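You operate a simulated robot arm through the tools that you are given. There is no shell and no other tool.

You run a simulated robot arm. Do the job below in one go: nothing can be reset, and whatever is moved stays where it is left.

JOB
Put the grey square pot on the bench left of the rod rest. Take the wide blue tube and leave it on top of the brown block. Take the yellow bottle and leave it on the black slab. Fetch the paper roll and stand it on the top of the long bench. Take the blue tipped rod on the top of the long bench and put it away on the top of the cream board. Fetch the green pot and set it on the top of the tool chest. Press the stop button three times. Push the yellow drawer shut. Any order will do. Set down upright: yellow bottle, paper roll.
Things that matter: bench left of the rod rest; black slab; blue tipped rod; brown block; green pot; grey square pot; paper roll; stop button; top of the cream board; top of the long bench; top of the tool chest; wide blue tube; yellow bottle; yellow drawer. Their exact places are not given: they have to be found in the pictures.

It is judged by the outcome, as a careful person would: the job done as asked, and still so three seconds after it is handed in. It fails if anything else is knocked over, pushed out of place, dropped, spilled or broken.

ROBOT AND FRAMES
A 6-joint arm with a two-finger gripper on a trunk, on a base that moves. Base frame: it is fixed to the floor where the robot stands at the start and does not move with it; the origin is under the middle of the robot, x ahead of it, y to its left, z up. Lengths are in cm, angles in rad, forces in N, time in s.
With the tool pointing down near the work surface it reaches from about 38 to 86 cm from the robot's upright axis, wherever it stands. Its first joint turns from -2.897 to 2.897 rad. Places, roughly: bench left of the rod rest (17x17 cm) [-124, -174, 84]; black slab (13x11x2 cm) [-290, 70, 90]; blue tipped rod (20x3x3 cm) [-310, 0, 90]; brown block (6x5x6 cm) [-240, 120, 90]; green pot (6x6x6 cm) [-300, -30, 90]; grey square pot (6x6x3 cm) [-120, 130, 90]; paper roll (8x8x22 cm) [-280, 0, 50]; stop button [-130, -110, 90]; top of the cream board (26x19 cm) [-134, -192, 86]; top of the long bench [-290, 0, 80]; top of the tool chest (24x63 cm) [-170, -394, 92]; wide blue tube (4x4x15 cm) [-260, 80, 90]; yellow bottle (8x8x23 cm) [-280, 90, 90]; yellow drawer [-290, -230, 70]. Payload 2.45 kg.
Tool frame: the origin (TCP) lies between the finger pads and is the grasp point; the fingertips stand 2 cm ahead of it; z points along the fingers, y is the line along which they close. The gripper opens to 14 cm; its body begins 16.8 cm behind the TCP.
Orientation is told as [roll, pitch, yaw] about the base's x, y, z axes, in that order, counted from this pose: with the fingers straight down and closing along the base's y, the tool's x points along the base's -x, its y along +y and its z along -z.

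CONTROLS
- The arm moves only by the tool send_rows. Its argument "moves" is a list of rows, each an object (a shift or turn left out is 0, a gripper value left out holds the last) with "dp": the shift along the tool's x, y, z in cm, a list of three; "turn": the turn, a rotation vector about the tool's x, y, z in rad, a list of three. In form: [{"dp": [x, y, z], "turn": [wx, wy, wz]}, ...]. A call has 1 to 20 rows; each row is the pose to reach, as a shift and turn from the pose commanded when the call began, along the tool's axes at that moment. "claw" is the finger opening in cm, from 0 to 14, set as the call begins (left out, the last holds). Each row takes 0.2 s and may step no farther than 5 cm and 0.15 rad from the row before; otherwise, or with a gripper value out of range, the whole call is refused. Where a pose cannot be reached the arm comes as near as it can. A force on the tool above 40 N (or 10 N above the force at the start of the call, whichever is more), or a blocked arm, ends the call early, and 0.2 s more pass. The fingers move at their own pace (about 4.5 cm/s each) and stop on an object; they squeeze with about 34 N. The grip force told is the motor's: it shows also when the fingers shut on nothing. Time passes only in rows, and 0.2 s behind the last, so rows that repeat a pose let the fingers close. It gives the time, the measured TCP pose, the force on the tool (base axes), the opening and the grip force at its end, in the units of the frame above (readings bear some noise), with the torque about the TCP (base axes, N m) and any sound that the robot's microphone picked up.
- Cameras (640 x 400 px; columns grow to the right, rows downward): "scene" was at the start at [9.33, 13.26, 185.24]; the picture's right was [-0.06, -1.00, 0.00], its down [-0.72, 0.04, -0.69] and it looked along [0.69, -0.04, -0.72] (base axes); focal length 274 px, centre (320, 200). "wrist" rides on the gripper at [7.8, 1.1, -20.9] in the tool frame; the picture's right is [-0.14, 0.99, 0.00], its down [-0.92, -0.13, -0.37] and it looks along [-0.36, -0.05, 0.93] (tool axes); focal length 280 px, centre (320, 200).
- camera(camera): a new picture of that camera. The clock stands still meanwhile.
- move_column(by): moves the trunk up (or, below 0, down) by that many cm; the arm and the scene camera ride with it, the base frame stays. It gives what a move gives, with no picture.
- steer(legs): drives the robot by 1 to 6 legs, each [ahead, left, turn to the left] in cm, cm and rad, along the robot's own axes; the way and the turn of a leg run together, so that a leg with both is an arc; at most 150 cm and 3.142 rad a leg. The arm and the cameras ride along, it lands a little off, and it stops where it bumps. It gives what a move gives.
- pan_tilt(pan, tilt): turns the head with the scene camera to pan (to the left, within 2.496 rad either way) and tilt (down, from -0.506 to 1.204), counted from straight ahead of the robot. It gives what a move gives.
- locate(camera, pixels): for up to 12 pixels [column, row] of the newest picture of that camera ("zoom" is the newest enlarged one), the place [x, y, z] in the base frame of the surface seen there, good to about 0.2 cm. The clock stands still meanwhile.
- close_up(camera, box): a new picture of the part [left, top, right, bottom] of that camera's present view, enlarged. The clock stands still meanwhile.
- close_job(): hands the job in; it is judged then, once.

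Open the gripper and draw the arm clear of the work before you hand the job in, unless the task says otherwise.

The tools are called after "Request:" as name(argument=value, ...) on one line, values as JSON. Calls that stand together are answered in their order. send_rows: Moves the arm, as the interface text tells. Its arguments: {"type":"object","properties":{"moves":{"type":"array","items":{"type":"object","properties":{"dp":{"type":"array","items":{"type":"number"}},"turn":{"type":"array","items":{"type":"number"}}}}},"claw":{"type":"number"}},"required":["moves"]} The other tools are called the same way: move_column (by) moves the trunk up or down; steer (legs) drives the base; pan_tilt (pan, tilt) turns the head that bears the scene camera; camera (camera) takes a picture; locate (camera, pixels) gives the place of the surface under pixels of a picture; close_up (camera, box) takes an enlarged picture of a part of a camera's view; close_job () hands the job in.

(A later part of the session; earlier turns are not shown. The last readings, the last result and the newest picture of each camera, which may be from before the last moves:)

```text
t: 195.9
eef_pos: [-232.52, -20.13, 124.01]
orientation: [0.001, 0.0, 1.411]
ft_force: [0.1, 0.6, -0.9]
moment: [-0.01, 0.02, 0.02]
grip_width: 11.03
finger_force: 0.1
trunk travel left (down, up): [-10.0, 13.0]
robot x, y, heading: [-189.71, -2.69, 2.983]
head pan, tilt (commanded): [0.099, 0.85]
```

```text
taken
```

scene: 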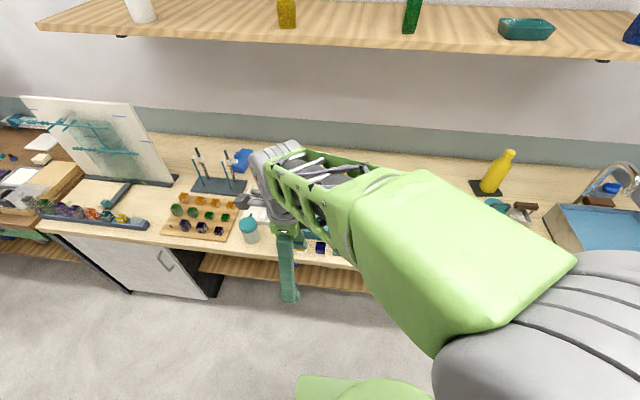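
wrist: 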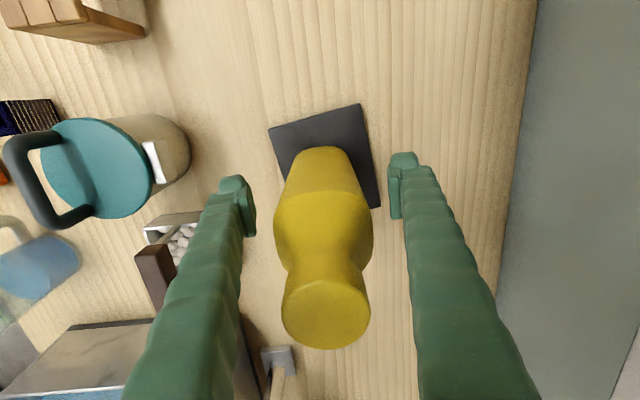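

The bottle stands upright on the slab (495,175). For the roll I need the tool level and pointing forward, so I back the base off to about (-175,-22) to have room in front of the bench.

Request:
steer(legs=[[-18.4, 17.3, -0.016]])

Request:
send_rows(claw=12, moves=[{"dp": [-2.2, 0.6, 0], "turn": [0, 0, 0.143]}, {"dp": [-4.4, 1.1, 0], "turn": [0, 0, 0.286]}, {"dp": [-6.6, 1.6, 0], "turn": [0, 0, 0.429]}, {"dp": [-8.8, 2.2, 0], "turn": [0, 0, 0.571]}, {"dp": [-11, 2.7, 0], "turn": [0, 0, 0.714]}, {"dp": [-13.2, 3.3, 0], "turn": [0, 0, 0.857]}, {"dp": [-15.4, 3.8, 0], "turn": [0, 0, 1.0]}, {"dp": [-17.6, 4.4, 0], "turn": [0, 0, 1.142]}, {"dp": [-19.8, 4.9, 0], "turn": [0, 0, 1.285]}, {"dp": [-22, 5.4, 0], "turn": [0, 0, 1.428]}, {"dp": [-24, 6, 0], "turn": [0, 0, 1.57]}, {"dp": [-24, 6, 0], "turn": [0, 0, 1.57]}])

Request:
camera(camera="wrist")

Request:
camera(camera="scene")

```text
t: 198.0
eef_pos: [-217.29, -39.72, 124.01]
orientation: [-0.001, 0.0, 1.401]
ft_force: [-0.1, -0.9, -0.2]
moment: [0.03, 0.02, -0.02]
grip_width: 10.98
finger_force: 0.0
trunk travel left (down, up): [-10.0, 13.0]
robot x, y, heading: [-174.21, -22.16, 2.976]
head pan, tilt (commanded): [0.099, 0.85]
```

```text
t: 200.6
eef_pos: [-218.35, -11.84, 123.9]
orientation: [-0.024, 0.002, -0.153]
ft_force: [-0.1, -0.9, -0.9]
moment: [-0.02, 0.0, 0.02]
grip_width: 11.97
finger_force: 0.1
out of reach, approached as far as the arm can: row 10, 11, 12
trunk travel left (down, up): [-10.0, 13.0]
robot x, y, heading: [-174.1, -22.65, 2.97]
head pan, tilt (commanded): [0.099, 0.85]
```

```text
taken
```

wrist: 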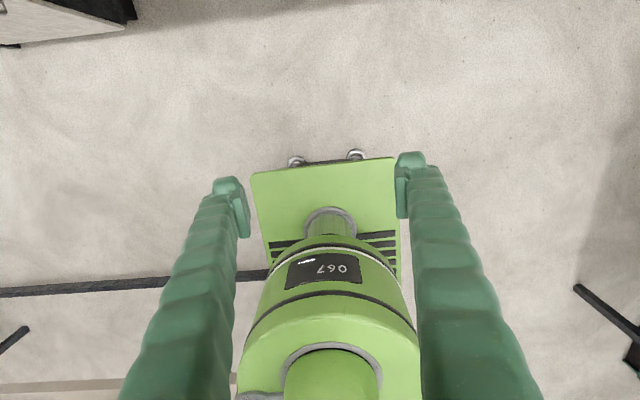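

```text
taken
```

scene: 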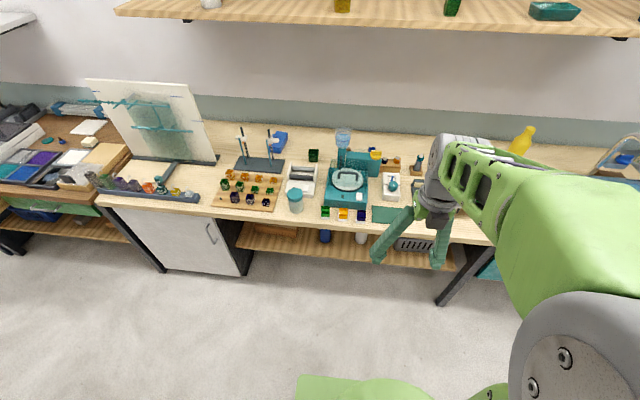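

The yaw of about -3.12 relative to the robot was nearly reached (slight joint limit). I now pitch the tool up toward level while extending forward, in steps, to see whether this camera-on-top pose is reachable.

Request:
send_rows(moves=[{"dp": [4.27, -0.27, 1.4], "turn": [0, 0.143, 0]}, {"dp": [8.46, -0.54, 2.8], "turn": [0, 0.286, 0]}, {"dp": [12.5, -0.8, 4.2], "turn": [0, 0.428, 0]}, {"dp": [16.2, -1.1, 5.6], "turn": [0, 0.571, 0]}, {"dp": [19.6, -1.36, 7], "turn": [0, 0.714, 0]}, {"dp": [22.7, -1.6, 8.4], "turn": [0, 0.857, 0]}])

Request:
camera(camera="scene")

Request:
camera(camera="wrist")

```text
t: 202.0
eef_pos: [-241.52, -10.99, 115.78]
orientation: [0.034, 0.849, -0.16]
ft_force: [-0.3, 0.0, 1.0]
moment: [-0.09, 0.0, 0.0]
grip_width: 12.01
finger_force: 0.0
out of reach, approached as far as the arm can: row 1, 2, 5, 6
trunk travel left (down, up): [-10.0, 13.0]
robot x, y, heading: [-174.02, -22.63, 2.977]
head pan, tilt (commanded): [0.099, 0.85]
```

```text
taken
```

scene: 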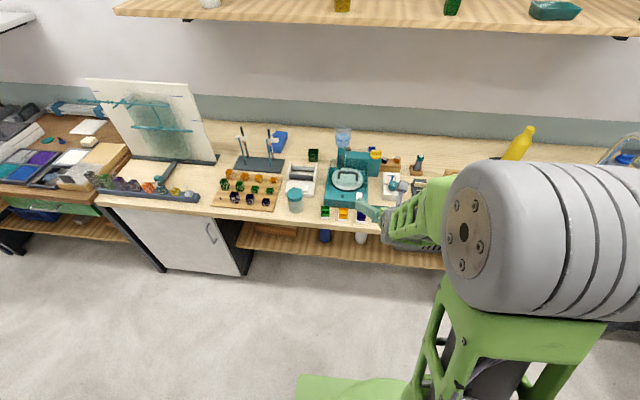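

```text
taken
```

wrist: 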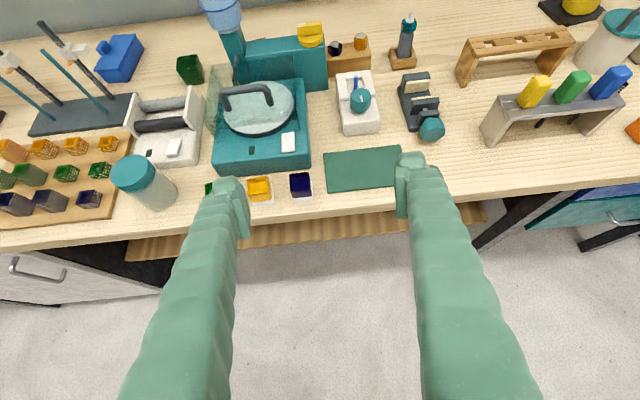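

The pose is nearly as commanded (pitch 0.85, roll error 0.03). I finish pitching to level, moving 5.5 cm forward.

Request:
send_rows(moves=[{"dp": [0.73, 0, 0.83], "turn": [0, 0.144, 0]}, {"dp": [1.45, 0, 1.65], "turn": [0, 0.288, 0]}, {"dp": [2.18, 0, 2.48], "turn": [0, 0.432, 0]}, {"dp": [2.9, 0, 3.3], "turn": [0, 0.576, 0]}, {"dp": [3.63, 0, 4.13], "turn": [0, 0.721, 0]}, {"dp": [3.63, 0, 4.13], "turn": [0, 0.721, 0]}])

Request:
camera(camera="scene")

Request:
camera(camera="wrist")

```text
t: 203.4
eef_pos: [-247.14, -9.8, 116.29]
orientation: [1.351, 1.437, 1.176]
ft_force: [0.0, 0.2, 0.3]
moment: [-0.02, 0.05, 0.04]
grip_width: 12.02
finger_force: 0.0
out of reach, approached as far as the arm can: row 1, 2, 3, 4, 5, 6
trunk travel left (down, up): [-10.0, 13.0]
robot x, y, heading: [-174.09, -22.48, 2.978]
head pan, tilt (commanded): [0.099, 0.85]
```

```text
taken
```

scene: 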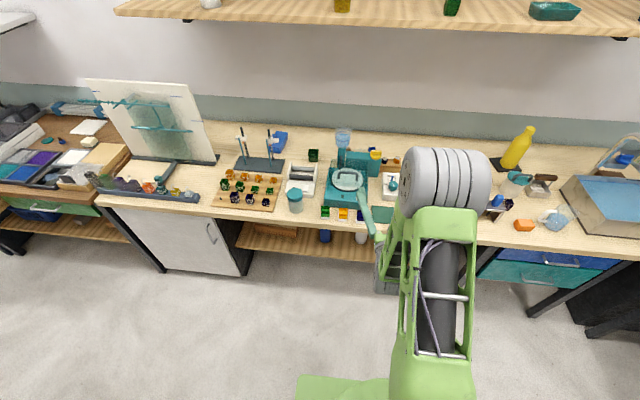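

```text
taken
```

wrist: 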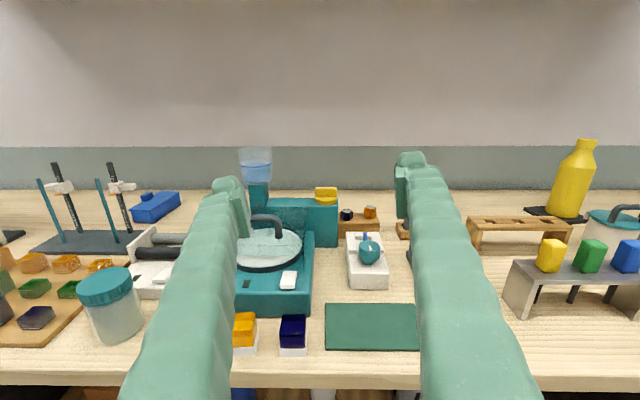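

Level was reached but with 0.13 rad of roll error from a wrist limit. The camera-below orientation is the natural one, so I roll the tool about its own axis by -3.0 rad here in free space above the corridor.

Request:
send_rows(moves=[{"turn": [0, 0, -0.15]}, {"turn": [0, 0, -0.3]}, {"turn": [0, 0, -0.45]}, {"turn": [0, 0, -0.6]}, {"turn": [0, 0, -0.75]}, {"turn": [0, 0, -0.9]}, {"turn": [0, 0, -1.05]}, {"turn": [0, 0, -1.2]}, {"turn": [0, 0, -1.35]}, {"turn": [0, 0, -1.5]}, {"turn": [0, 0, -1.65]}, {"turn": [0, 0, -1.8]}, {"turn": [0, 0, -1.95]}, {"turn": [0, 0, -2.1]}, {"turn": [0, 0, -2.25]}, {"turn": [0, 0, -2.4]}, {"turn": [0, 0, -2.55]}, {"turn": [0, 0, -2.7]}, {"turn": [0, 0, -2.85]}, {"turn": [0, 0, -3.0]}])

Request:
camera(camera="wrist")

Request:
camera(camera="scene")

```text
t: 207.6
eef_pos: [-247.03, -10.08, 116.47]
orientation: [0.248, -1.538, 2.716]
ft_force: [-0.4, 0.8, 0.3]
moment: [-0.03, 0.0, 0.01]
grip_width: 12.02
finger_force: 0.2
trunk travel left (down, up): [-10.0, 13.0]
robot x, y, heading: [-174.52, -22.7, 2.977]
head pan, tilt (commanded): [0.099, 0.85]
```

```text
taken
```

wrist: 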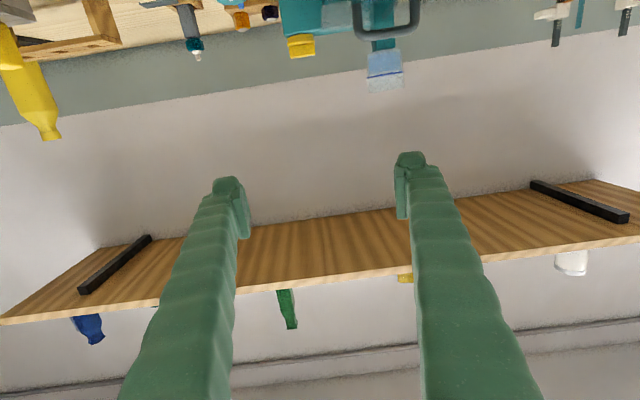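

```text
taken
```

scene: 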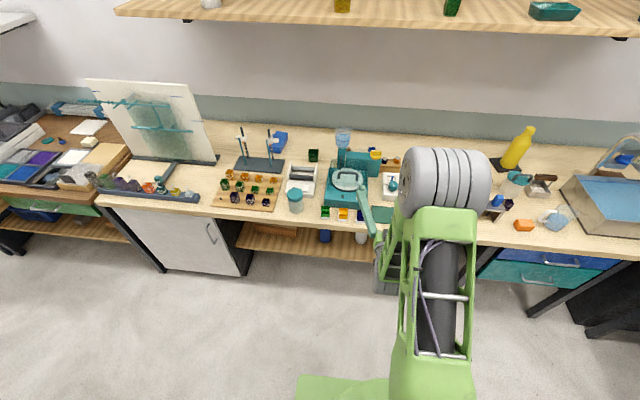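

The tool is now level and pointing at the bench with the camera underneath (tool x = down, y = left, z = forward). I lower the trunk 10 cm and then lower the arm in front of the bench.

Request:
move_column(by=-10)

Request:
send_rows(moves=[{"dp": [4.5, 0, -0.3]}, {"dp": [9, 0, -0.6]}, {"dp": [13.5, 0, -0.9]}, {"dp": [18, 0, -1.2]}, {"dp": [22.5, 0, -1.5]}, {"dp": [27, 0, -1.5]}, {"dp": [31.5, 0, -1.5]}, {"dp": [36, 0, -1.5]}, {"dp": [40, 0, -1.5]}, {"dp": [40, 0, -1.5]}])

Request:
camera(camera="wrist")

Request:
camera(camera="scene")

```text
t: 208.9
eef_pos: [-246.97, -10.04, 106.43]
orientation: [0.32, -1.539, 2.647]
ft_force: [-0.2, 1.8, -0.5]
moment: [-0.03, -0.07, 0.0]
grip_width: 12.0
finger_force: 0.1
trunk travel left (down, up): [0.0, 23.0]
robot x, y, heading: [-174.28, -22.68, 2.971]
head pan, tilt (commanded): [0.099, 0.85]
```

```text
t: 211.1
eef_pos: [-244.36, -10.85, 66.42]
orientation: [0.314, -1.54, 2.65]
ft_force: [-0.2, -0.7, -0.3]
moment: [-0.01, -0.03, -0.03]
grip_width: 11.99
finger_force: 0.3
trunk travel left (down, up): [0.0, 23.0]
robot x, y, heading: [-174.48, -22.79, 2.974]
head pan, tilt (commanded): [0.099, 0.85]
```

```text
taken
```

wrist: 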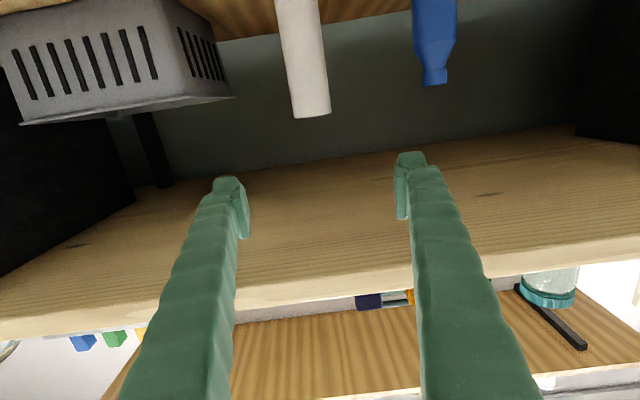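

```text
taken
```

scene: 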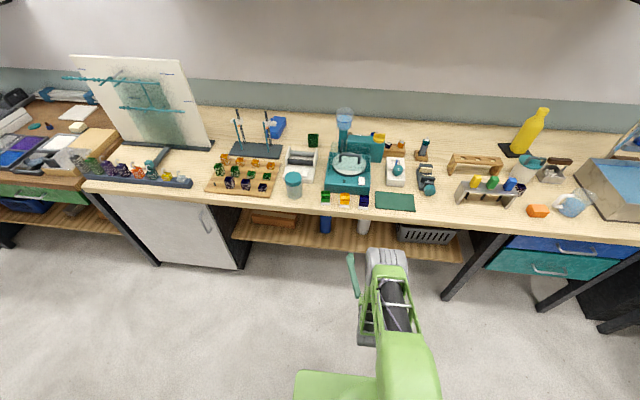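

The inverted wrist view shows the roll at (308,60) between the basket (left in picture) and the blue bottle (right). I locate its surface, top and neighbours.

Request:
locate(camera="wrist", pixels=[[312, 110], [292, 60], [322, 60], [307, 60], [300, 10], [435, 60], [415, 20], [455, 20], [215, 90], [232, 95], [190, 20], [320, 150]])

Request:
locate(camera="scene", pixels=[[363, 226], [364, 236], [325, 225], [345, 245], [400, 250], [345, 228], [415, 235], [365, 218]])

Request:
close_up(camera="scene", box=[230, 170, 470, 280])

```text
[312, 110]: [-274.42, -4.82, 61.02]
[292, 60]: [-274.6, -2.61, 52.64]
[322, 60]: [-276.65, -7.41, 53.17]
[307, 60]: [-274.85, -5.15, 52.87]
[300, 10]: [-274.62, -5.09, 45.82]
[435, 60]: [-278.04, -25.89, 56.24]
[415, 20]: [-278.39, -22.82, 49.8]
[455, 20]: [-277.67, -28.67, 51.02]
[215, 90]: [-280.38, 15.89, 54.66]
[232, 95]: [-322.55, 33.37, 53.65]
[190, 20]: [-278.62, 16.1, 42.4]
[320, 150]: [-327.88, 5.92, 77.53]
```

```text
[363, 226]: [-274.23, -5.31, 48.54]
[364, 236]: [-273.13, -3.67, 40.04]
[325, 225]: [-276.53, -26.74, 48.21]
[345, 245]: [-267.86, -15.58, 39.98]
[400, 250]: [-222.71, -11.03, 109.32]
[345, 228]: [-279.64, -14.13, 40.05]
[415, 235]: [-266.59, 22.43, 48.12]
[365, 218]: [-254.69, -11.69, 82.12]
```

```text
2.67 times, centred on (350, 225) of scene
```

zoom: 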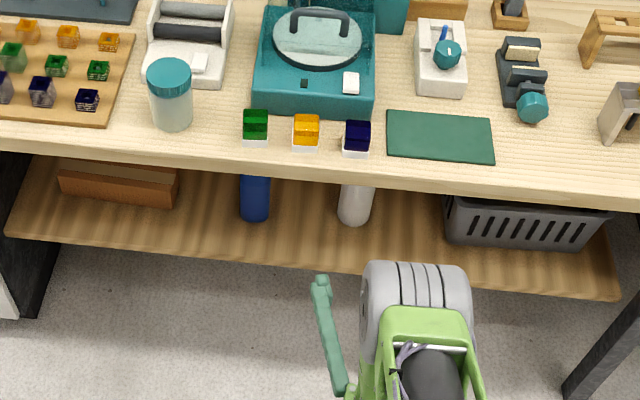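

Shelf top is z=40, roll front at (-274.7,-5.1) and top z≈62; it lies 34 cm straight ahead with wide gaps to both neighbours. I lower the tool to z≈53.5 and zoom in on the roll to measure its width.

Request:
send_rows(moves=[{"dp": [4.3, 0, 0]}, {"dp": [8.6, 0, 0]}, {"dp": [12.9, -0.3, 0]}, {"dp": [12.9, -0.3, 0]}])

Request:
camera(camera="wrist")

Request:
camera(camera="scene")

```text
t: 212.1
eef_pos: [-243.99, -10.73, 56.35]
orientation: [0.285, -1.536, 2.683]
ft_force: [-0.1, -0.2, 0.9]
moment: [0.0, -0.02, 0.01]
grip_width: 12.03
finger_force: 0.0
out of reach, approached as far as the arm can: row 3, 4
trunk travel left (down, up): [0.0, 23.0]
robot x, y, heading: [-174.27, -22.47, 2.972]
head pan, tilt (commanded): [0.099, 0.85]
```

```text
taken
```

wrist: 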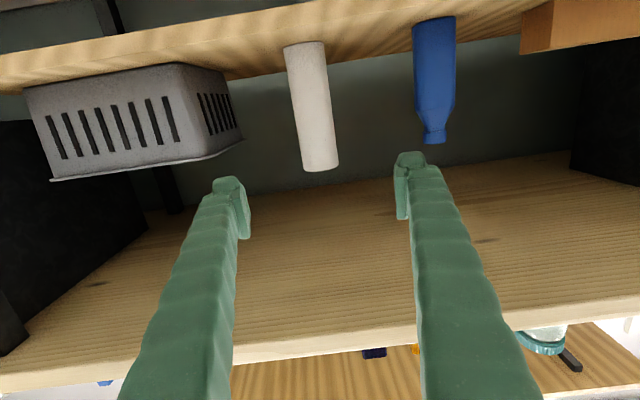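

```text
taken
```

scene: 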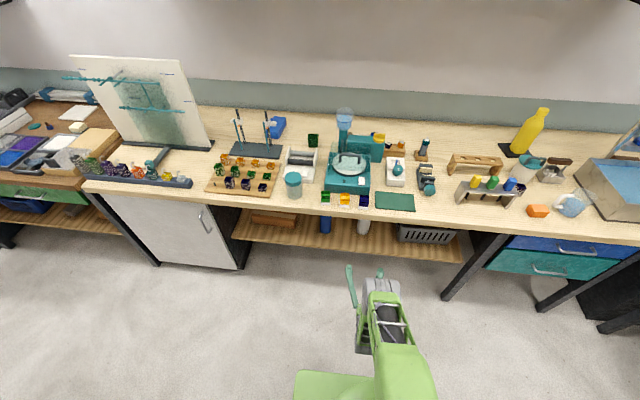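

The arm bottoms out at z≈56.3, which is 16 cm up the roll: still good for gripping. I zoom on the roll for its width and position.

Request:
close_up(camera="wrist", box=[250, 20, 390, 190])

Request:
locate(camera="wrist", pixels=[[288, 60], [328, 60], [308, 60], [300, 140], [334, 140], [318, 140], [320, 165], [302, 165], [337, 163], [307, 44]])

```text
2.35 times, centred on (320, 105) of wrist
```

zoom: 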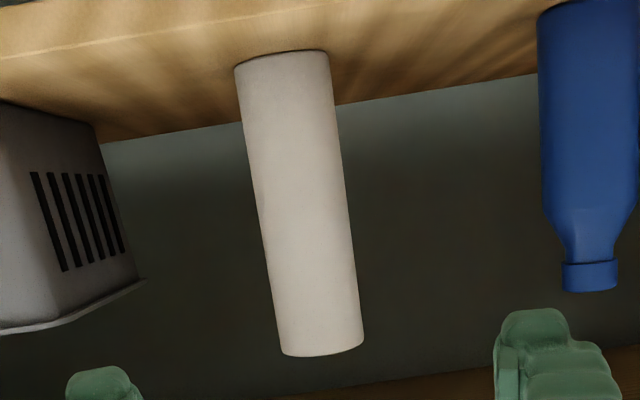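

```text
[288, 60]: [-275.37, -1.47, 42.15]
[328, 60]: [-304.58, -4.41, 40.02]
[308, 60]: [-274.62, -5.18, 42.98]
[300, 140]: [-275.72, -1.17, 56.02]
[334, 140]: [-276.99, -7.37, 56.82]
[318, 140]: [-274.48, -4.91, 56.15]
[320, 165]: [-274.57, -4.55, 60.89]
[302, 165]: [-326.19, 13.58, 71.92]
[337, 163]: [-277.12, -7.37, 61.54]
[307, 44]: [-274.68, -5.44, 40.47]
```

The roll's centre is about (-277.9,-4.3), radius 3.4, straight ahead within 0.4 cm. I drive the base ahead 26 cm as the first part of the approach.

Request:
steer(legs=[[26, 0, 0]])

Request:
camera(camera="wrist")

Request:
camera(camera="scene")

```text
t: 214.0
eef_pos: [-269.85, -6.47, 56.35]
orientation: [0.284, -1.537, 2.684]
ft_force: [0.7, 0.9, 0.2]
moment: [0.04, -0.01, 0.04]
grip_width: 11.99
finger_force: 0.0
trunk travel left (down, up): [0.0, 23.0]
robot x, y, heading: [-200.43, -18.17, 2.97]
head pan, tilt (commanded): [0.099, 0.85]
```

```text
taken
```

wrist: 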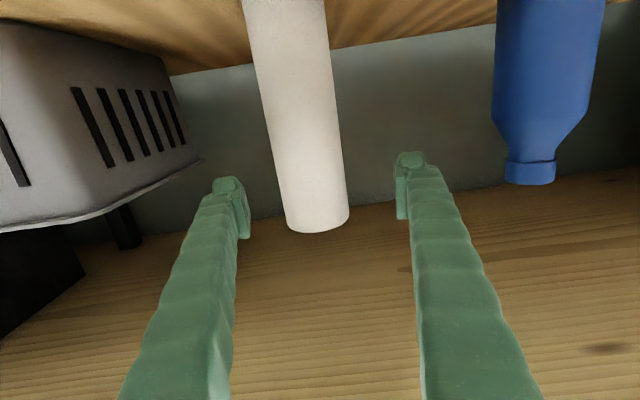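

```text
taken
```

scene: 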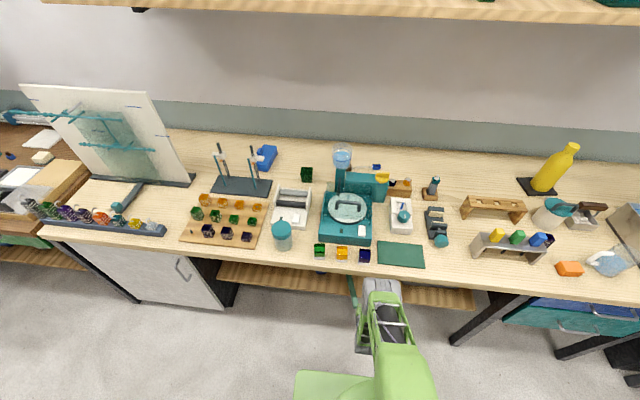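

The roll stands centred between the fingers (col ~318 versus 243 and 397). I drive the remaining 8.3 cm.

Request:
steer(legs=[[8.3, -0.3, 0]])

Request:
camera(camera="wrist")

```text
t: 215.2
eef_pos: [-276.29, -5.16, 55.46]
orientation: [0.175, -1.519, 2.791]
ft_force: [-0.1, -0.2, 0.3]
moment: [0.01, -0.04, 0.01]
grip_width: 12.0
finger_force: 0.1
trunk travel left (down, up): [0.0, 23.0]
robot x, y, heading: [-207.79, -16.79, 2.976]
head pan, tilt (commanded): [0.099, 0.85]
stopped in leg 1: the robot was blocked; the commanded pose is now the measured one
```

```text
taken
```

wrist: 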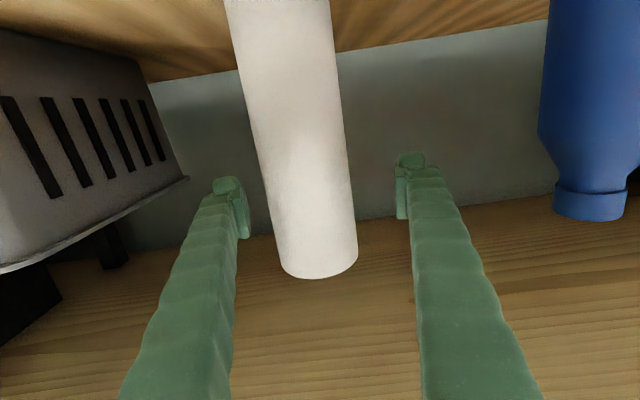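

The base stopped 1 cm short, probably the elbow touching the bench's front edge; the roll is 1.7 cm ahead of the TCP. I ease back 0.8 cm to free the contact and then extend the arm itself.

Request:
steer(legs=[[-0.8, 0, 0]])

Request:
camera(camera="scene")

Request:
close_up(camera="scene", box=[270, 220, 470, 400])

```text
t: 215.9
eef_pos: [-276.02, -5.39, 55.46]
orientation: [0.181, -1.519, 2.786]
ft_force: [1.1, -0.2, 0.0]
moment: [-0.03, -0.03, -0.02]
grip_width: 11.98
finger_force: 0.0
trunk travel left (down, up): [0.0, 23.0]
robot x, y, heading: [-207.2, -16.34, 2.974]
head pan, tilt (commanded): [0.099, 0.85]
```

```text
taken
```

scene: 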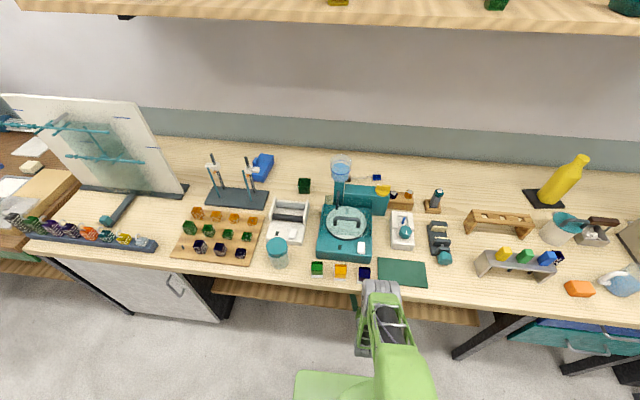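

```text
2.22 times, centred on (370, 310) of scene
```

zoom: 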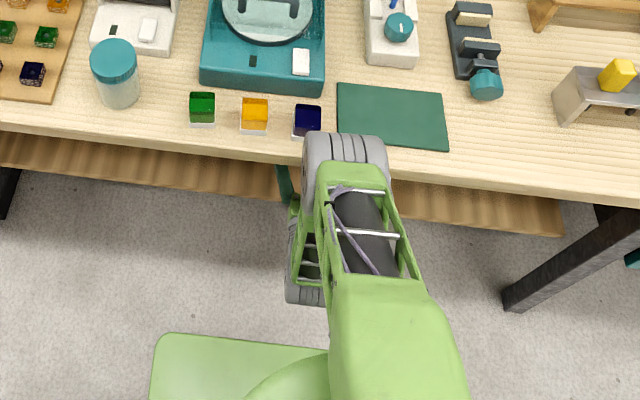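

The elbow is just over the bench edge beside the dark-blue cube, which is untouched. I extend the arm 2 cm forward without moving the base.

Request:
send_rows(moves=[{"dp": [0, -0.3, 0.7]}, {"dp": [0, -0.5, 1.4]}, {"dp": [0, -0.5, 2.0]}, {"dp": [0, -0.5, 2.0]}])

Request:
camera(camera="wrist")

Request:
close_up(camera="scene", box=[270, 220, 470, 400])

```text
t: 216.9
eef_pos: [-277.43, -4.74, 55.29]
orientation: [0.141, -1.51, 2.829]
ft_force: [-0.2, 0.2, 0.3]
moment: [-0.03, -0.01, -0.01]
grip_width: 11.99
finger_force: 0.0
trunk travel left (down, up): [0.0, 23.0]
robot x, y, heading: [-207.43, -16.68, 2.976]
head pan, tilt (commanded): [0.099, 0.85]
```

```text
taken
```

wrist: 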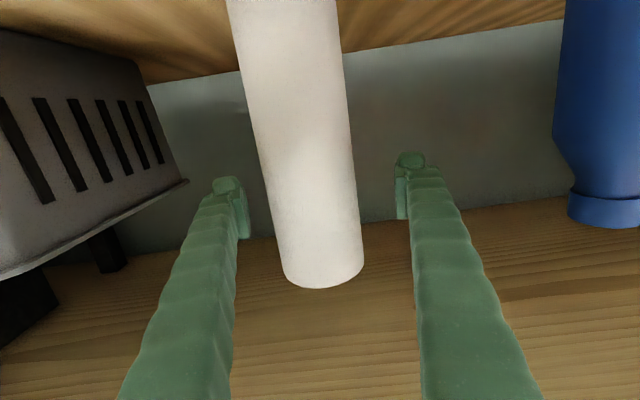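

```text
2.22 times, centred on (370, 310) of scene
```

zoom: 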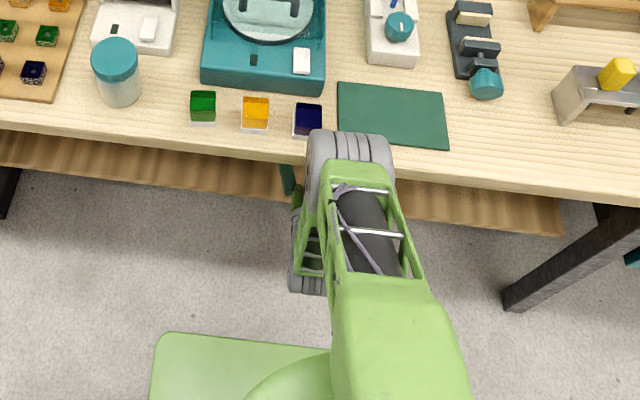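

The TCP is now within 0.6 cm of the roll's axis. I close the gripper on it.

Request:
send_rows(claw=5, moves=[{"dp": [0, 0, 0]}, {"dp": [0, 0, 0]}, {"dp": [0, 0, 0]}, {"dp": [0, 0, 0]}, {"dp": [0, 0, 0]}])

Request:
camera(camera="wrist")

```text
t: 218.1
eef_pos: [-277.41, -4.59, 55.44]
orientation: [0.138, -1.512, 2.832]
ft_force: [-0.1, 0.6, -0.6]
moment: [0.03, 0.01, -0.02]
grip_width: 7.08
finger_force: 33.9
trunk travel left (down, up): [0.0, 23.0]
robot x, y, heading: [-206.68, -16.95, 2.979]
head pan, tilt (commanded): [0.099, 0.85]
```

```text
taken
```

wrist: 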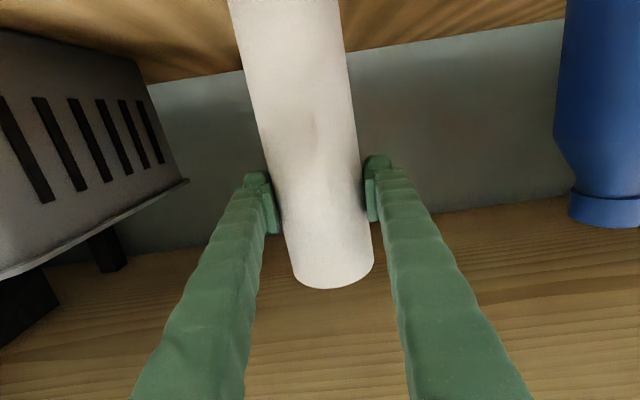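

The roll is held (7.1 cm, 34 N), its foot 15.4 cm below the TCP. I lift it 3 cm with the trunk, which also frees the elbow, then drive straight back.

Request:
move_column(by=3)

Request:
camera(camera="wrist")

```text
t: 218.9
eef_pos: [-277.75, -4.4, 59.09]
orientation: [0.192, -1.52, 2.775]
ft_force: [0.0, 0.9, -2.2]
moment: [-0.01, -0.02, -0.01]
grip_width: 7.1
finger_force: 33.7
trunk travel left (down, up): [-3.0, 20.0]
robot x, y, heading: [-207.26, -16.8, 2.974]
head pan, tilt (commanded): [0.099, 0.85]
```

```text
taken
```

wrist: 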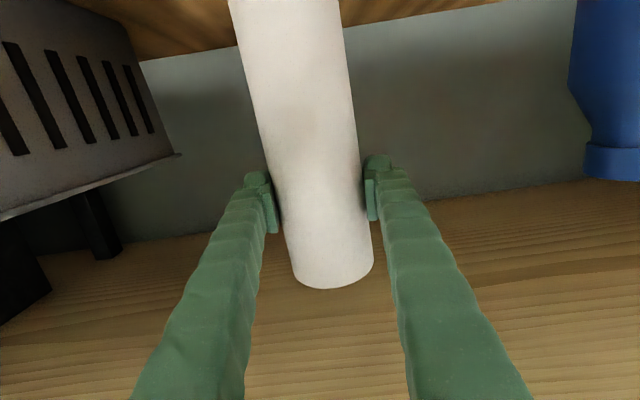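

The roll is off the shelf, held firmly. I drive straight back 33 cm to clear the bench.

Request:
steer(legs=[[-33, 0, 0]])

Request:
camera(camera="scene")

```text
t: 221.1
eef_pos: [-244.86, -10.35, 58.52]
orientation: [0.166, -1.515, 2.808]
ft_force: [-0.3, -0.6, -2.3]
moment: [0.02, 0.01, 0.02]
grip_width: 7.04
finger_force: 34.1
trunk travel left (down, up): [-3.0, 20.0]
robot x, y, heading: [-173.83, -22.14, 2.983]
head pan, tilt (commanded): [0.099, 0.85]
```

```text
taken
```

scene: 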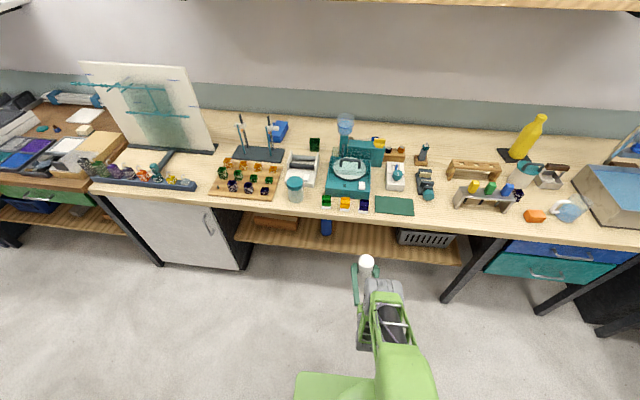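

The roll is clear of the bench and the cubes are where they were. I look for a free spot on the bench top between the green mat (395,205) and the tube rack (480,200).

Request:
close_up(camera="scene", box=[360, 150, 520, 250])

Request:
locate(camera="scene", pixels=[[436, 212], [436, 205], [440, 218], [414, 205], [428, 197], [455, 207], [452, 198], [440, 190], [445, 225], [412, 214], [425, 190], [460, 212]])

```text
4.00 times, centred on (440, 200) of scene
```

zoom: 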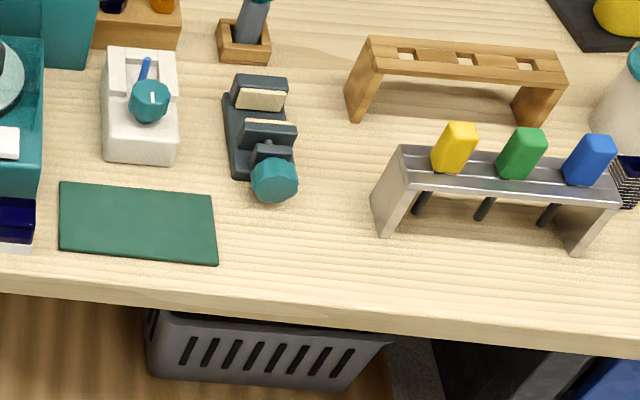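

```text
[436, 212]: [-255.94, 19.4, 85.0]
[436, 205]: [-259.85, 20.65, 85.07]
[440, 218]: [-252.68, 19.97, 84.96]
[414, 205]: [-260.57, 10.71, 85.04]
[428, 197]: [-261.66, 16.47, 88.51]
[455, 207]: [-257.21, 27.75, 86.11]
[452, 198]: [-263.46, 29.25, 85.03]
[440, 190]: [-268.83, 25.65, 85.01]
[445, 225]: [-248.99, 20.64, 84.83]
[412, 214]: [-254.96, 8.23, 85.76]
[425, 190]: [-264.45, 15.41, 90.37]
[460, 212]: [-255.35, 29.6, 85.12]
```

A free spot is at about (-255.2,20.2): 9 cm from the mat and rack, clear of the knob. I raise the trunk 7 cm and the arm 38 cm so that the roll's foot clears the bench top.

Request:
move_column(by=7)

Request:
send_rows(moves=[{"dp": [-4, 0, 0]}, {"dp": [-8, 0, 0]}, {"dp": [-12, 0, 0]}, {"dp": [-16, 0, 0]}, {"dp": [-20, 0, 0]}, {"dp": [-24, 0, 0]}, {"dp": [-28, 0, 0]}, {"dp": [-32, 0, 0]}, {"dp": [-36, 0, 0]}, {"dp": [-39, 0, 0]}, {"dp": [-39, 0, 0]}])

Request:
camera(camera="scene")

Request:
camera(camera="wrist")

```text
t: 222.2
eef_pos: [-244.85, -10.44, 65.59]
orientation: [0.163, -1.513, 2.809]
ft_force: [0.7, -0.3, -1.0]
moment: [0.03, 0.01, 0.01]
grip_width: 7.04
finger_force: 34.3
trunk travel left (down, up): [-10.0, 13.0]
robot x, y, heading: [-174.12, -22.19, 2.983]
head pan, tilt (commanded): [0.099, 0.85]
```

```text
t: 224.6
eef_pos: [-247.1, -9.68, 104.25]
orientation: [0.164, -1.513, 2.81]
ft_force: [0.0, 0.4, -2.0]
moment: [0.0, 0.0, 0.03]
grip_width: 7.05
finger_force: 33.9
trunk travel left (down, up): [-10.0, 13.0]
robot x, y, heading: [-174.01, -22.19, 2.981]
head pan, tilt (commanded): [0.099, 0.85]
```

```text
taken
```

scene: 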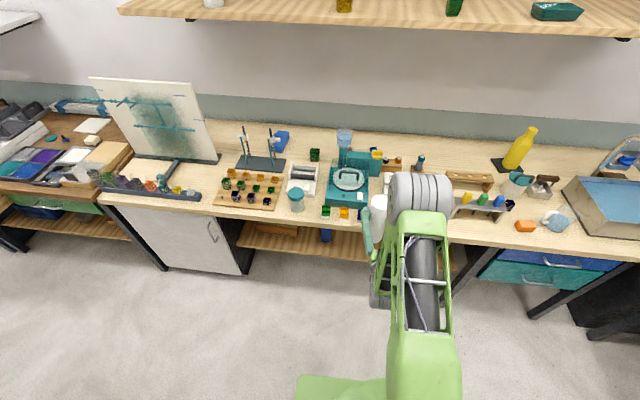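

```text
taken
```

wrist: 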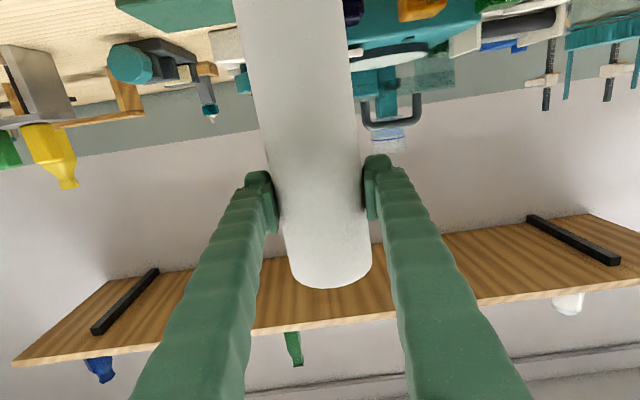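

The roll's foot is at about z 88.8, above the bench level. I drive 28.2 cm to the right and check alignment with the free spot.

Request:
steer(legs=[[0, -28.2, 0]])

Request:
camera(camera="wrist")

Request:
camera(camera="scene")

```text
t: 227.7
eef_pos: [-242.67, 18.7, 104.27]
orientation: [0.168, -1.513, 2.809]
ft_force: [0.1, -0.2, -1.8]
moment: [-0.01, 0.02, 0.05]
grip_width: 7.01
finger_force: 34.0
trunk travel left (down, up): [-10.0, 13.0]
robot x, y, heading: [-169.28, 6.57, 2.986]
head pan, tilt (commanded): [0.099, 0.85]
```

```text
taken
```

wrist: 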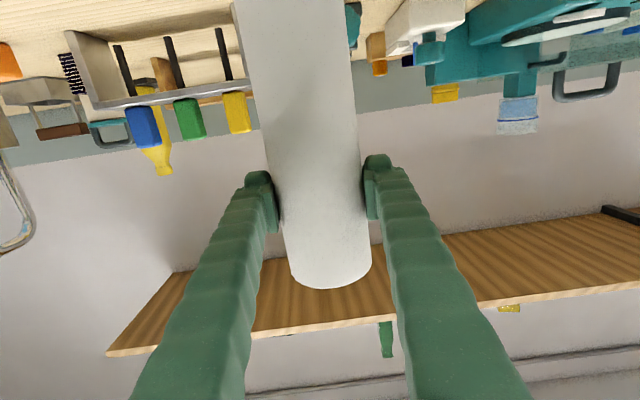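

```text
taken
```

scene: 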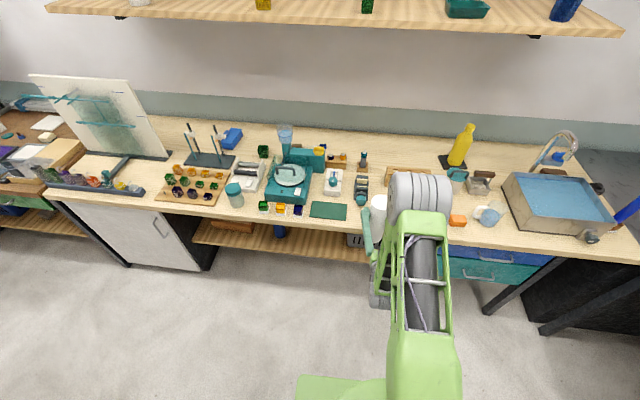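

The line ahead leads to the free spot. I extend the arm 12.6 cm forward (it will sink about 0.7 cm owing to the slight tilt).

Request:
send_rows(moves=[{"dp": [-0.2, 0.1, 3.2]}, {"dp": [-0.4, 0.2, 6.4]}, {"dp": [-0.6, 0.3, 9.6]}, {"dp": [-0.7, 0.4, 12.6]}, {"dp": [-0.7, 0.4, 12.6]}])

Request:
camera(camera="wrist")

Request:
close_up(camera="scene", box=[300, 130, 500, 260])

```text
t: 228.9
eef_pos: [-255.1, 20.49, 104.52]
orientation: [0.167, -1.513, 2.812]
ft_force: [0.2, -0.7, -0.8]
moment: [0.02, 0.03, 0.02]
grip_width: 7.03
finger_force: 33.3
trunk travel left (down, up): [-10.0, 13.0]
robot x, y, heading: [-169.68, 6.66, 2.987]
head pan, tilt (commanded): [0.099, 0.85]
```

```text
taken
```

wrist: 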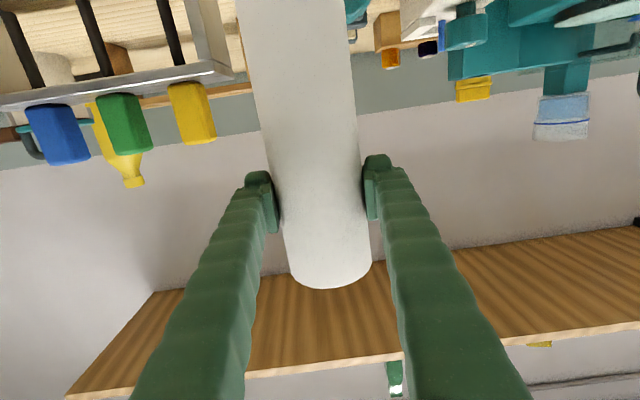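

```text
3.08 times, centred on (400, 195) of scene
```

zoom: 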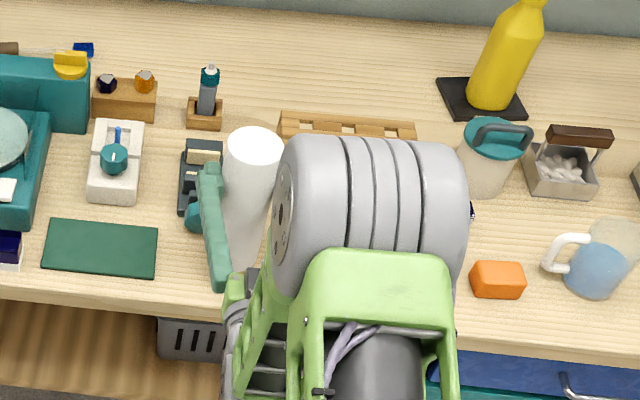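

The roll is over the free spot at (-255.1,20.5). I lower it until its foot meets the bench.

Request:
send_rows(moves=[{"dp": [1.2, 0, 0]}, {"dp": [2.4, 0, 0]}, {"dp": [3.2, 0, 0]}, {"dp": [3.7, 0, 0]}, {"dp": [4.0, 0, 0]}])

Request:
close_up(camera="scene", box=[300, 130, 500, 260])

```text
t: 230.1
eef_pos: [-254.87, 20.36, 100.27]
orientation: [0.166, -1.514, 2.809]
ft_force: [-0.5, 0.9, -1.0]
moment: [-0.02, 0.01, 0.01]
grip_width: 6.98
finger_force: 33.8
trunk travel left (down, up): [-10.0, 13.0]
robot x, y, heading: [-169.55, 6.53, 2.981]
head pan, tilt (commanded): [0.099, 0.85]
```

```text
3.08 times, centred on (400, 195) of scene
```

zoom: 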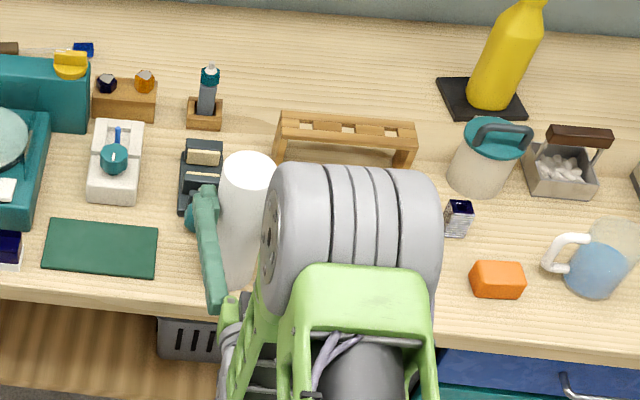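

No contact yet. I continue down in 0.2 cm steps.

Request:
send_rows(moves=[{"dp": [0.2, 0, 0]}, {"dp": [0.4, 0, 0]}, {"dp": [0.5, 0, 0]}])

```text
t: 230.9
eef_pos: [-254.92, 20.25, 100.3]
orientation: [0.195, -1.521, 2.783]
ft_force: [-2.6, 1.2, 20.4]
moment: [0.1, -0.24, -0.02]
grip_width: 7.01
finger_force: 34.0
trunk travel left (down, up): [-10.0, 13.0]
robot x, y, heading: [-169.81, 6.23, 2.982]
head pan, tilt (commanded): [0.099, 0.85]
```

Contact is made (20 N). I relax 0.3 cm up and open the fingers.

Request:
send_rows(moves=[{"dp": [-0.3, 0, 0]}, {"dp": [-0.3, 0, 0]}])

Request:
send_rows(claw=9.5, moves=[{"dp": [0, 0, 0]}, {"dp": [0, 0, 0]}, {"dp": [0, 0, 0]}, {"dp": [0, 0, 0]}])

Request:
camera(camera="wrist")

Request:
close_up(camera="scene", box=[300, 130, 500, 260])

```text
t: 231.5
eef_pos: [-254.81, 20.34, 100.23]
orientation: [0.174, -1.517, 2.802]
ft_force: [-7.7, 0.9, 15.8]
moment: [0.23, 0.6, 0.04]
grip_width: 7.01
finger_force: 33.9
trunk travel left (down, up): [-10.0, 13.0]
robot x, y, heading: [-169.39, 6.49, 2.985]
head pan, tilt (commanded): [0.099, 0.85]
```

```text
t: 232.5
eef_pos: [-254.91, 20.47, 100.17]
orientation: [0.163, -1.515, 2.811]
ft_force: [-0.2, -0.1, 0.2]
moment: [-0.03, 0.01, 0.01]
grip_width: 9.49
finger_force: 0.1
trunk travel left (down, up): [-10.0, 13.0]
robot x, y, heading: [-169.26, 6.45, 2.983]
head pan, tilt (commanded): [0.099, 0.85]
```

```text
taken
```

wrist: 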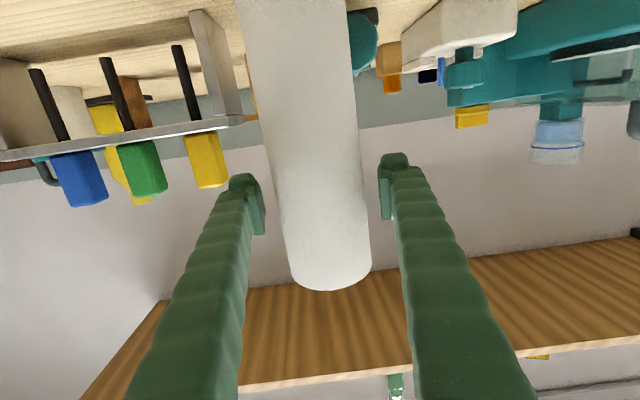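

```text
3.08 times, centred on (400, 195) of scene
```

zoom: 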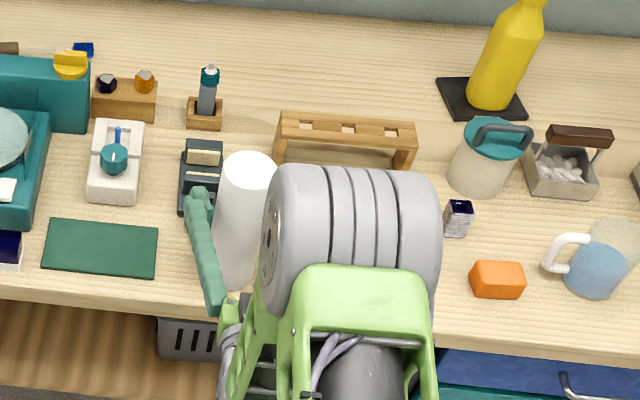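

The roll stands on its own. I withdraw the fingers straight back along the tool axis.

Request:
send_rows(moves=[{"dp": [0, 0, -2]}, {"dp": [0, 0, -5]}, {"dp": [0, 0, -8]}, {"dp": [0, 0, -11]}, {"dp": [0, 0, -14]}, {"dp": [0, 0, -14]}])

Request:
steer(legs=[[-10, 0, 0]])

Request:
camera(camera="wrist")

Request:
camera(camera="scene")

```text
t: 233.9
eef_pos: [-241.09, 18.21, 100.85]
orientation: [0.167, -1.512, 2.808]
ft_force: [-1.3, -0.3, 0.6]
moment: [0.0, 0.0, 0.01]
grip_width: 9.52
finger_force: 0.0
trunk travel left (down, up): [-10.0, 13.0]
robot x, y, heading: [-169.68, 6.13, 2.985]
head pan, tilt (commanded): [0.099, 0.85]
```

```text
t: 234.8
eef_pos: [-238.68, 18.07, 100.73]
orientation: [0.162, -1.511, 2.809]
ft_force: [-0.4, 0.1, -0.6]
moment: [0.02, 0.04, 0.0]
grip_width: 9.5
finger_force: 0.0
trunk travel left (down, up): [-10.0, 13.0]
robot x, y, heading: [-167.35, 6.12, 2.979]
head pan, tilt (commanded): [0.099, 0.85]
stopped in leg 1: the robot was blocked; the commanded pose is now the measured one
```

```text
taken
```

wrist: 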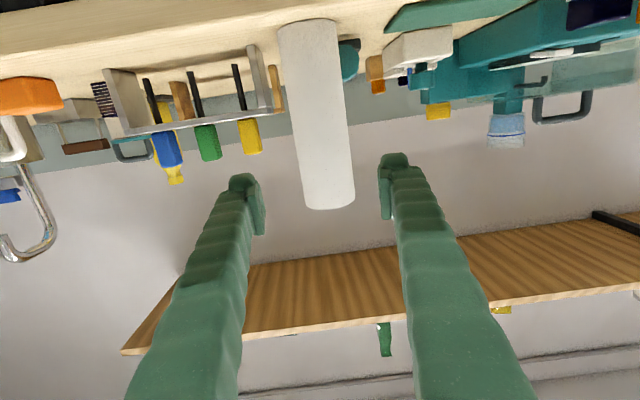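

```text
taken
```

scene: 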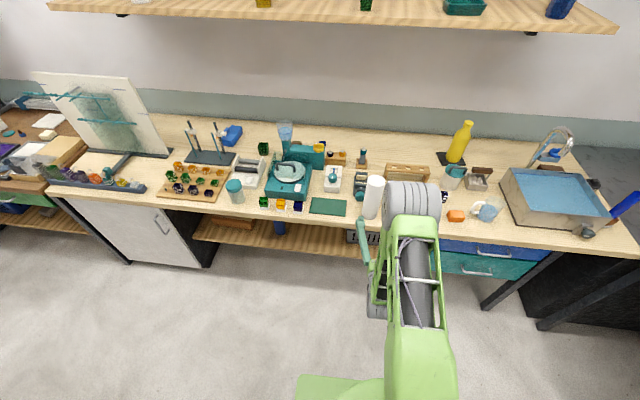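

The roll stands upright at (373,200). My base bumped the middle table's corner behind, so I stop there; I now turn the tool back to pointing down while retracting and rising, then drive forward a little.

Request:
send_rows(claw=6, moves=[{"dp": [-1.5, 0, -2.2], "turn": [0, 0.137, 0]}, {"dp": [-3, 0, -4.4], "turn": [0, 0.274, 0]}, {"dp": [-4.5, 0, -6.6], "turn": [0, 0.411, 0]}, {"dp": [-6, 0, -8.8], "turn": [0, 0.549, 0]}, {"dp": [-7.5, 0, -11], "turn": [0, 0.686, 0]}, {"dp": [-9, 0, -13.2], "turn": [0, 0.823, 0]}, {"dp": [-10.5, 0, -15.4], "turn": [0, 0.96, 0]}, {"dp": [-12, 0, -17.6], "turn": [0, 1.097, 0]}, {"dp": [-13.5, 0, -19.8], "turn": [0, 1.235, 0]}, {"dp": [-15, 0, -22], "turn": [0, 1.372, 0]}, {"dp": [-16.5, 0, -24], "turn": [0, 1.511, 0]}, {"dp": [-16.5, 0, -24], "turn": [0, 1.511, 0]}])

Request:
steer(legs=[[6, 0, 0]])

Request:
camera(camera="scene")

```text
t: 237.4
eef_pos: [-215.94, 14.27, 118.85]
orientation: [0.009, -0.001, 2.973]
ft_force: [0.1, 1.1, -0.3]
moment: [-0.01, 0.0, 0.02]
grip_width: 6.02
finger_force: 0.0
out of reach, approached as far as the arm can: row 7
trunk travel left (down, up): [-10.0, 13.0]
robot x, y, heading: [-167.06, 6.2, 2.981]
head pan, tilt (commanded): [0.099, 0.85]
```

```text
t: 238.4
eef_pos: [-221.89, 15.24, 118.7]
orientation: [0.008, 0.001, 2.973]
ft_force: [-0.6, -0.4, 0.5]
moment: [-0.01, -0.08, 0.02]
grip_width: 6.01
finger_force: 0.0
trunk travel left (down, up): [-10.0, 13.0]
robot x, y, heading: [-172.89, 6.92, 2.984]
head pan, tilt (commanded): [0.099, 0.85]
```

```text
taken
```

scene: 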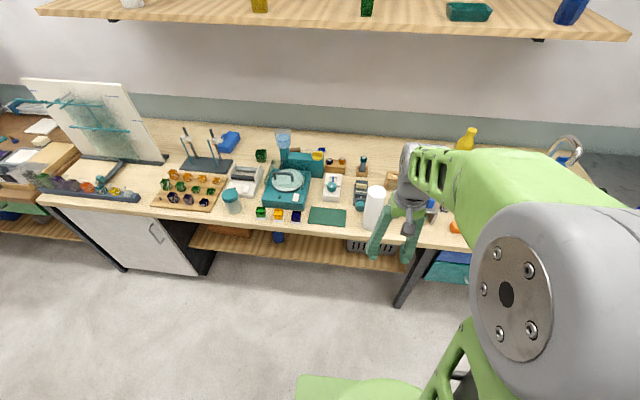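

The tool points down again. I drive left 37 cm and 25 cm forward to face the rod, keeping the arm in, then look at the rod's surroundings.

Request:
steer(legs=[[0, 37, -0.015], [25, 0, 0]])

Request:
pan_tilt(pan=0.15, tilt=0.7)

Request:
camera(camera="scene")

Request:
camera(camera="wrist")

```text
t: 243.6
eef_pos: [-252.09, -16.67, 118.79]
orientation: [0.011, 0.0, 2.968]
ft_force: [-0.2, 0.5, 0.0]
moment: [-0.01, -0.04, 0.0]
grip_width: 6.0
finger_force: 0.1
trunk travel left (down, up): [-10.0, 13.0]
robot x, y, heading: [-203.48, -25.1, 2.979]
head pan, tilt (commanded): [0.099, 0.85]
```

```text
t: 244.3
eef_pos: [-251.92, -16.63, 118.79]
orientation: [0.012, -0.001, 2.968]
ft_force: [0.8, 0.0, -1.2]
moment: [-0.03, -0.03, 0.0]
grip_width: 6.02
finger_force: 0.0
trunk travel left (down, up): [-10.0, 13.0]
robot x, y, heading: [-203.14, -25.02, 2.975]
head pan, tilt (commanded): [0.15, 0.7]
```

```text
taken
```

scene: 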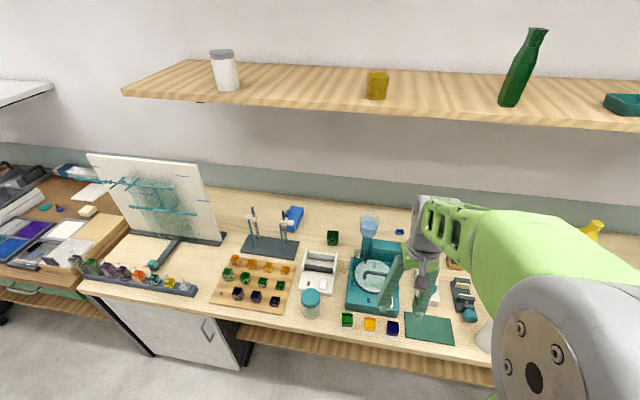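

```text
taken
```

wrist: 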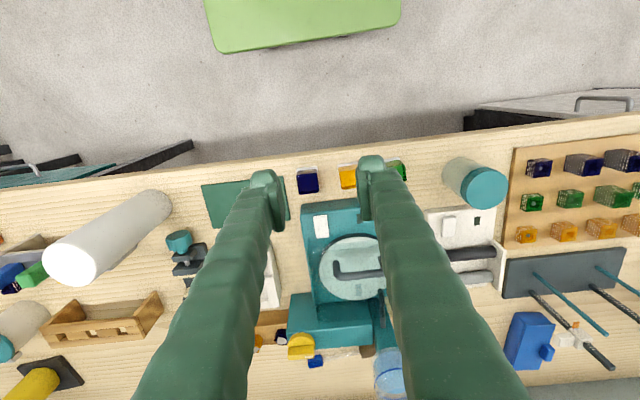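

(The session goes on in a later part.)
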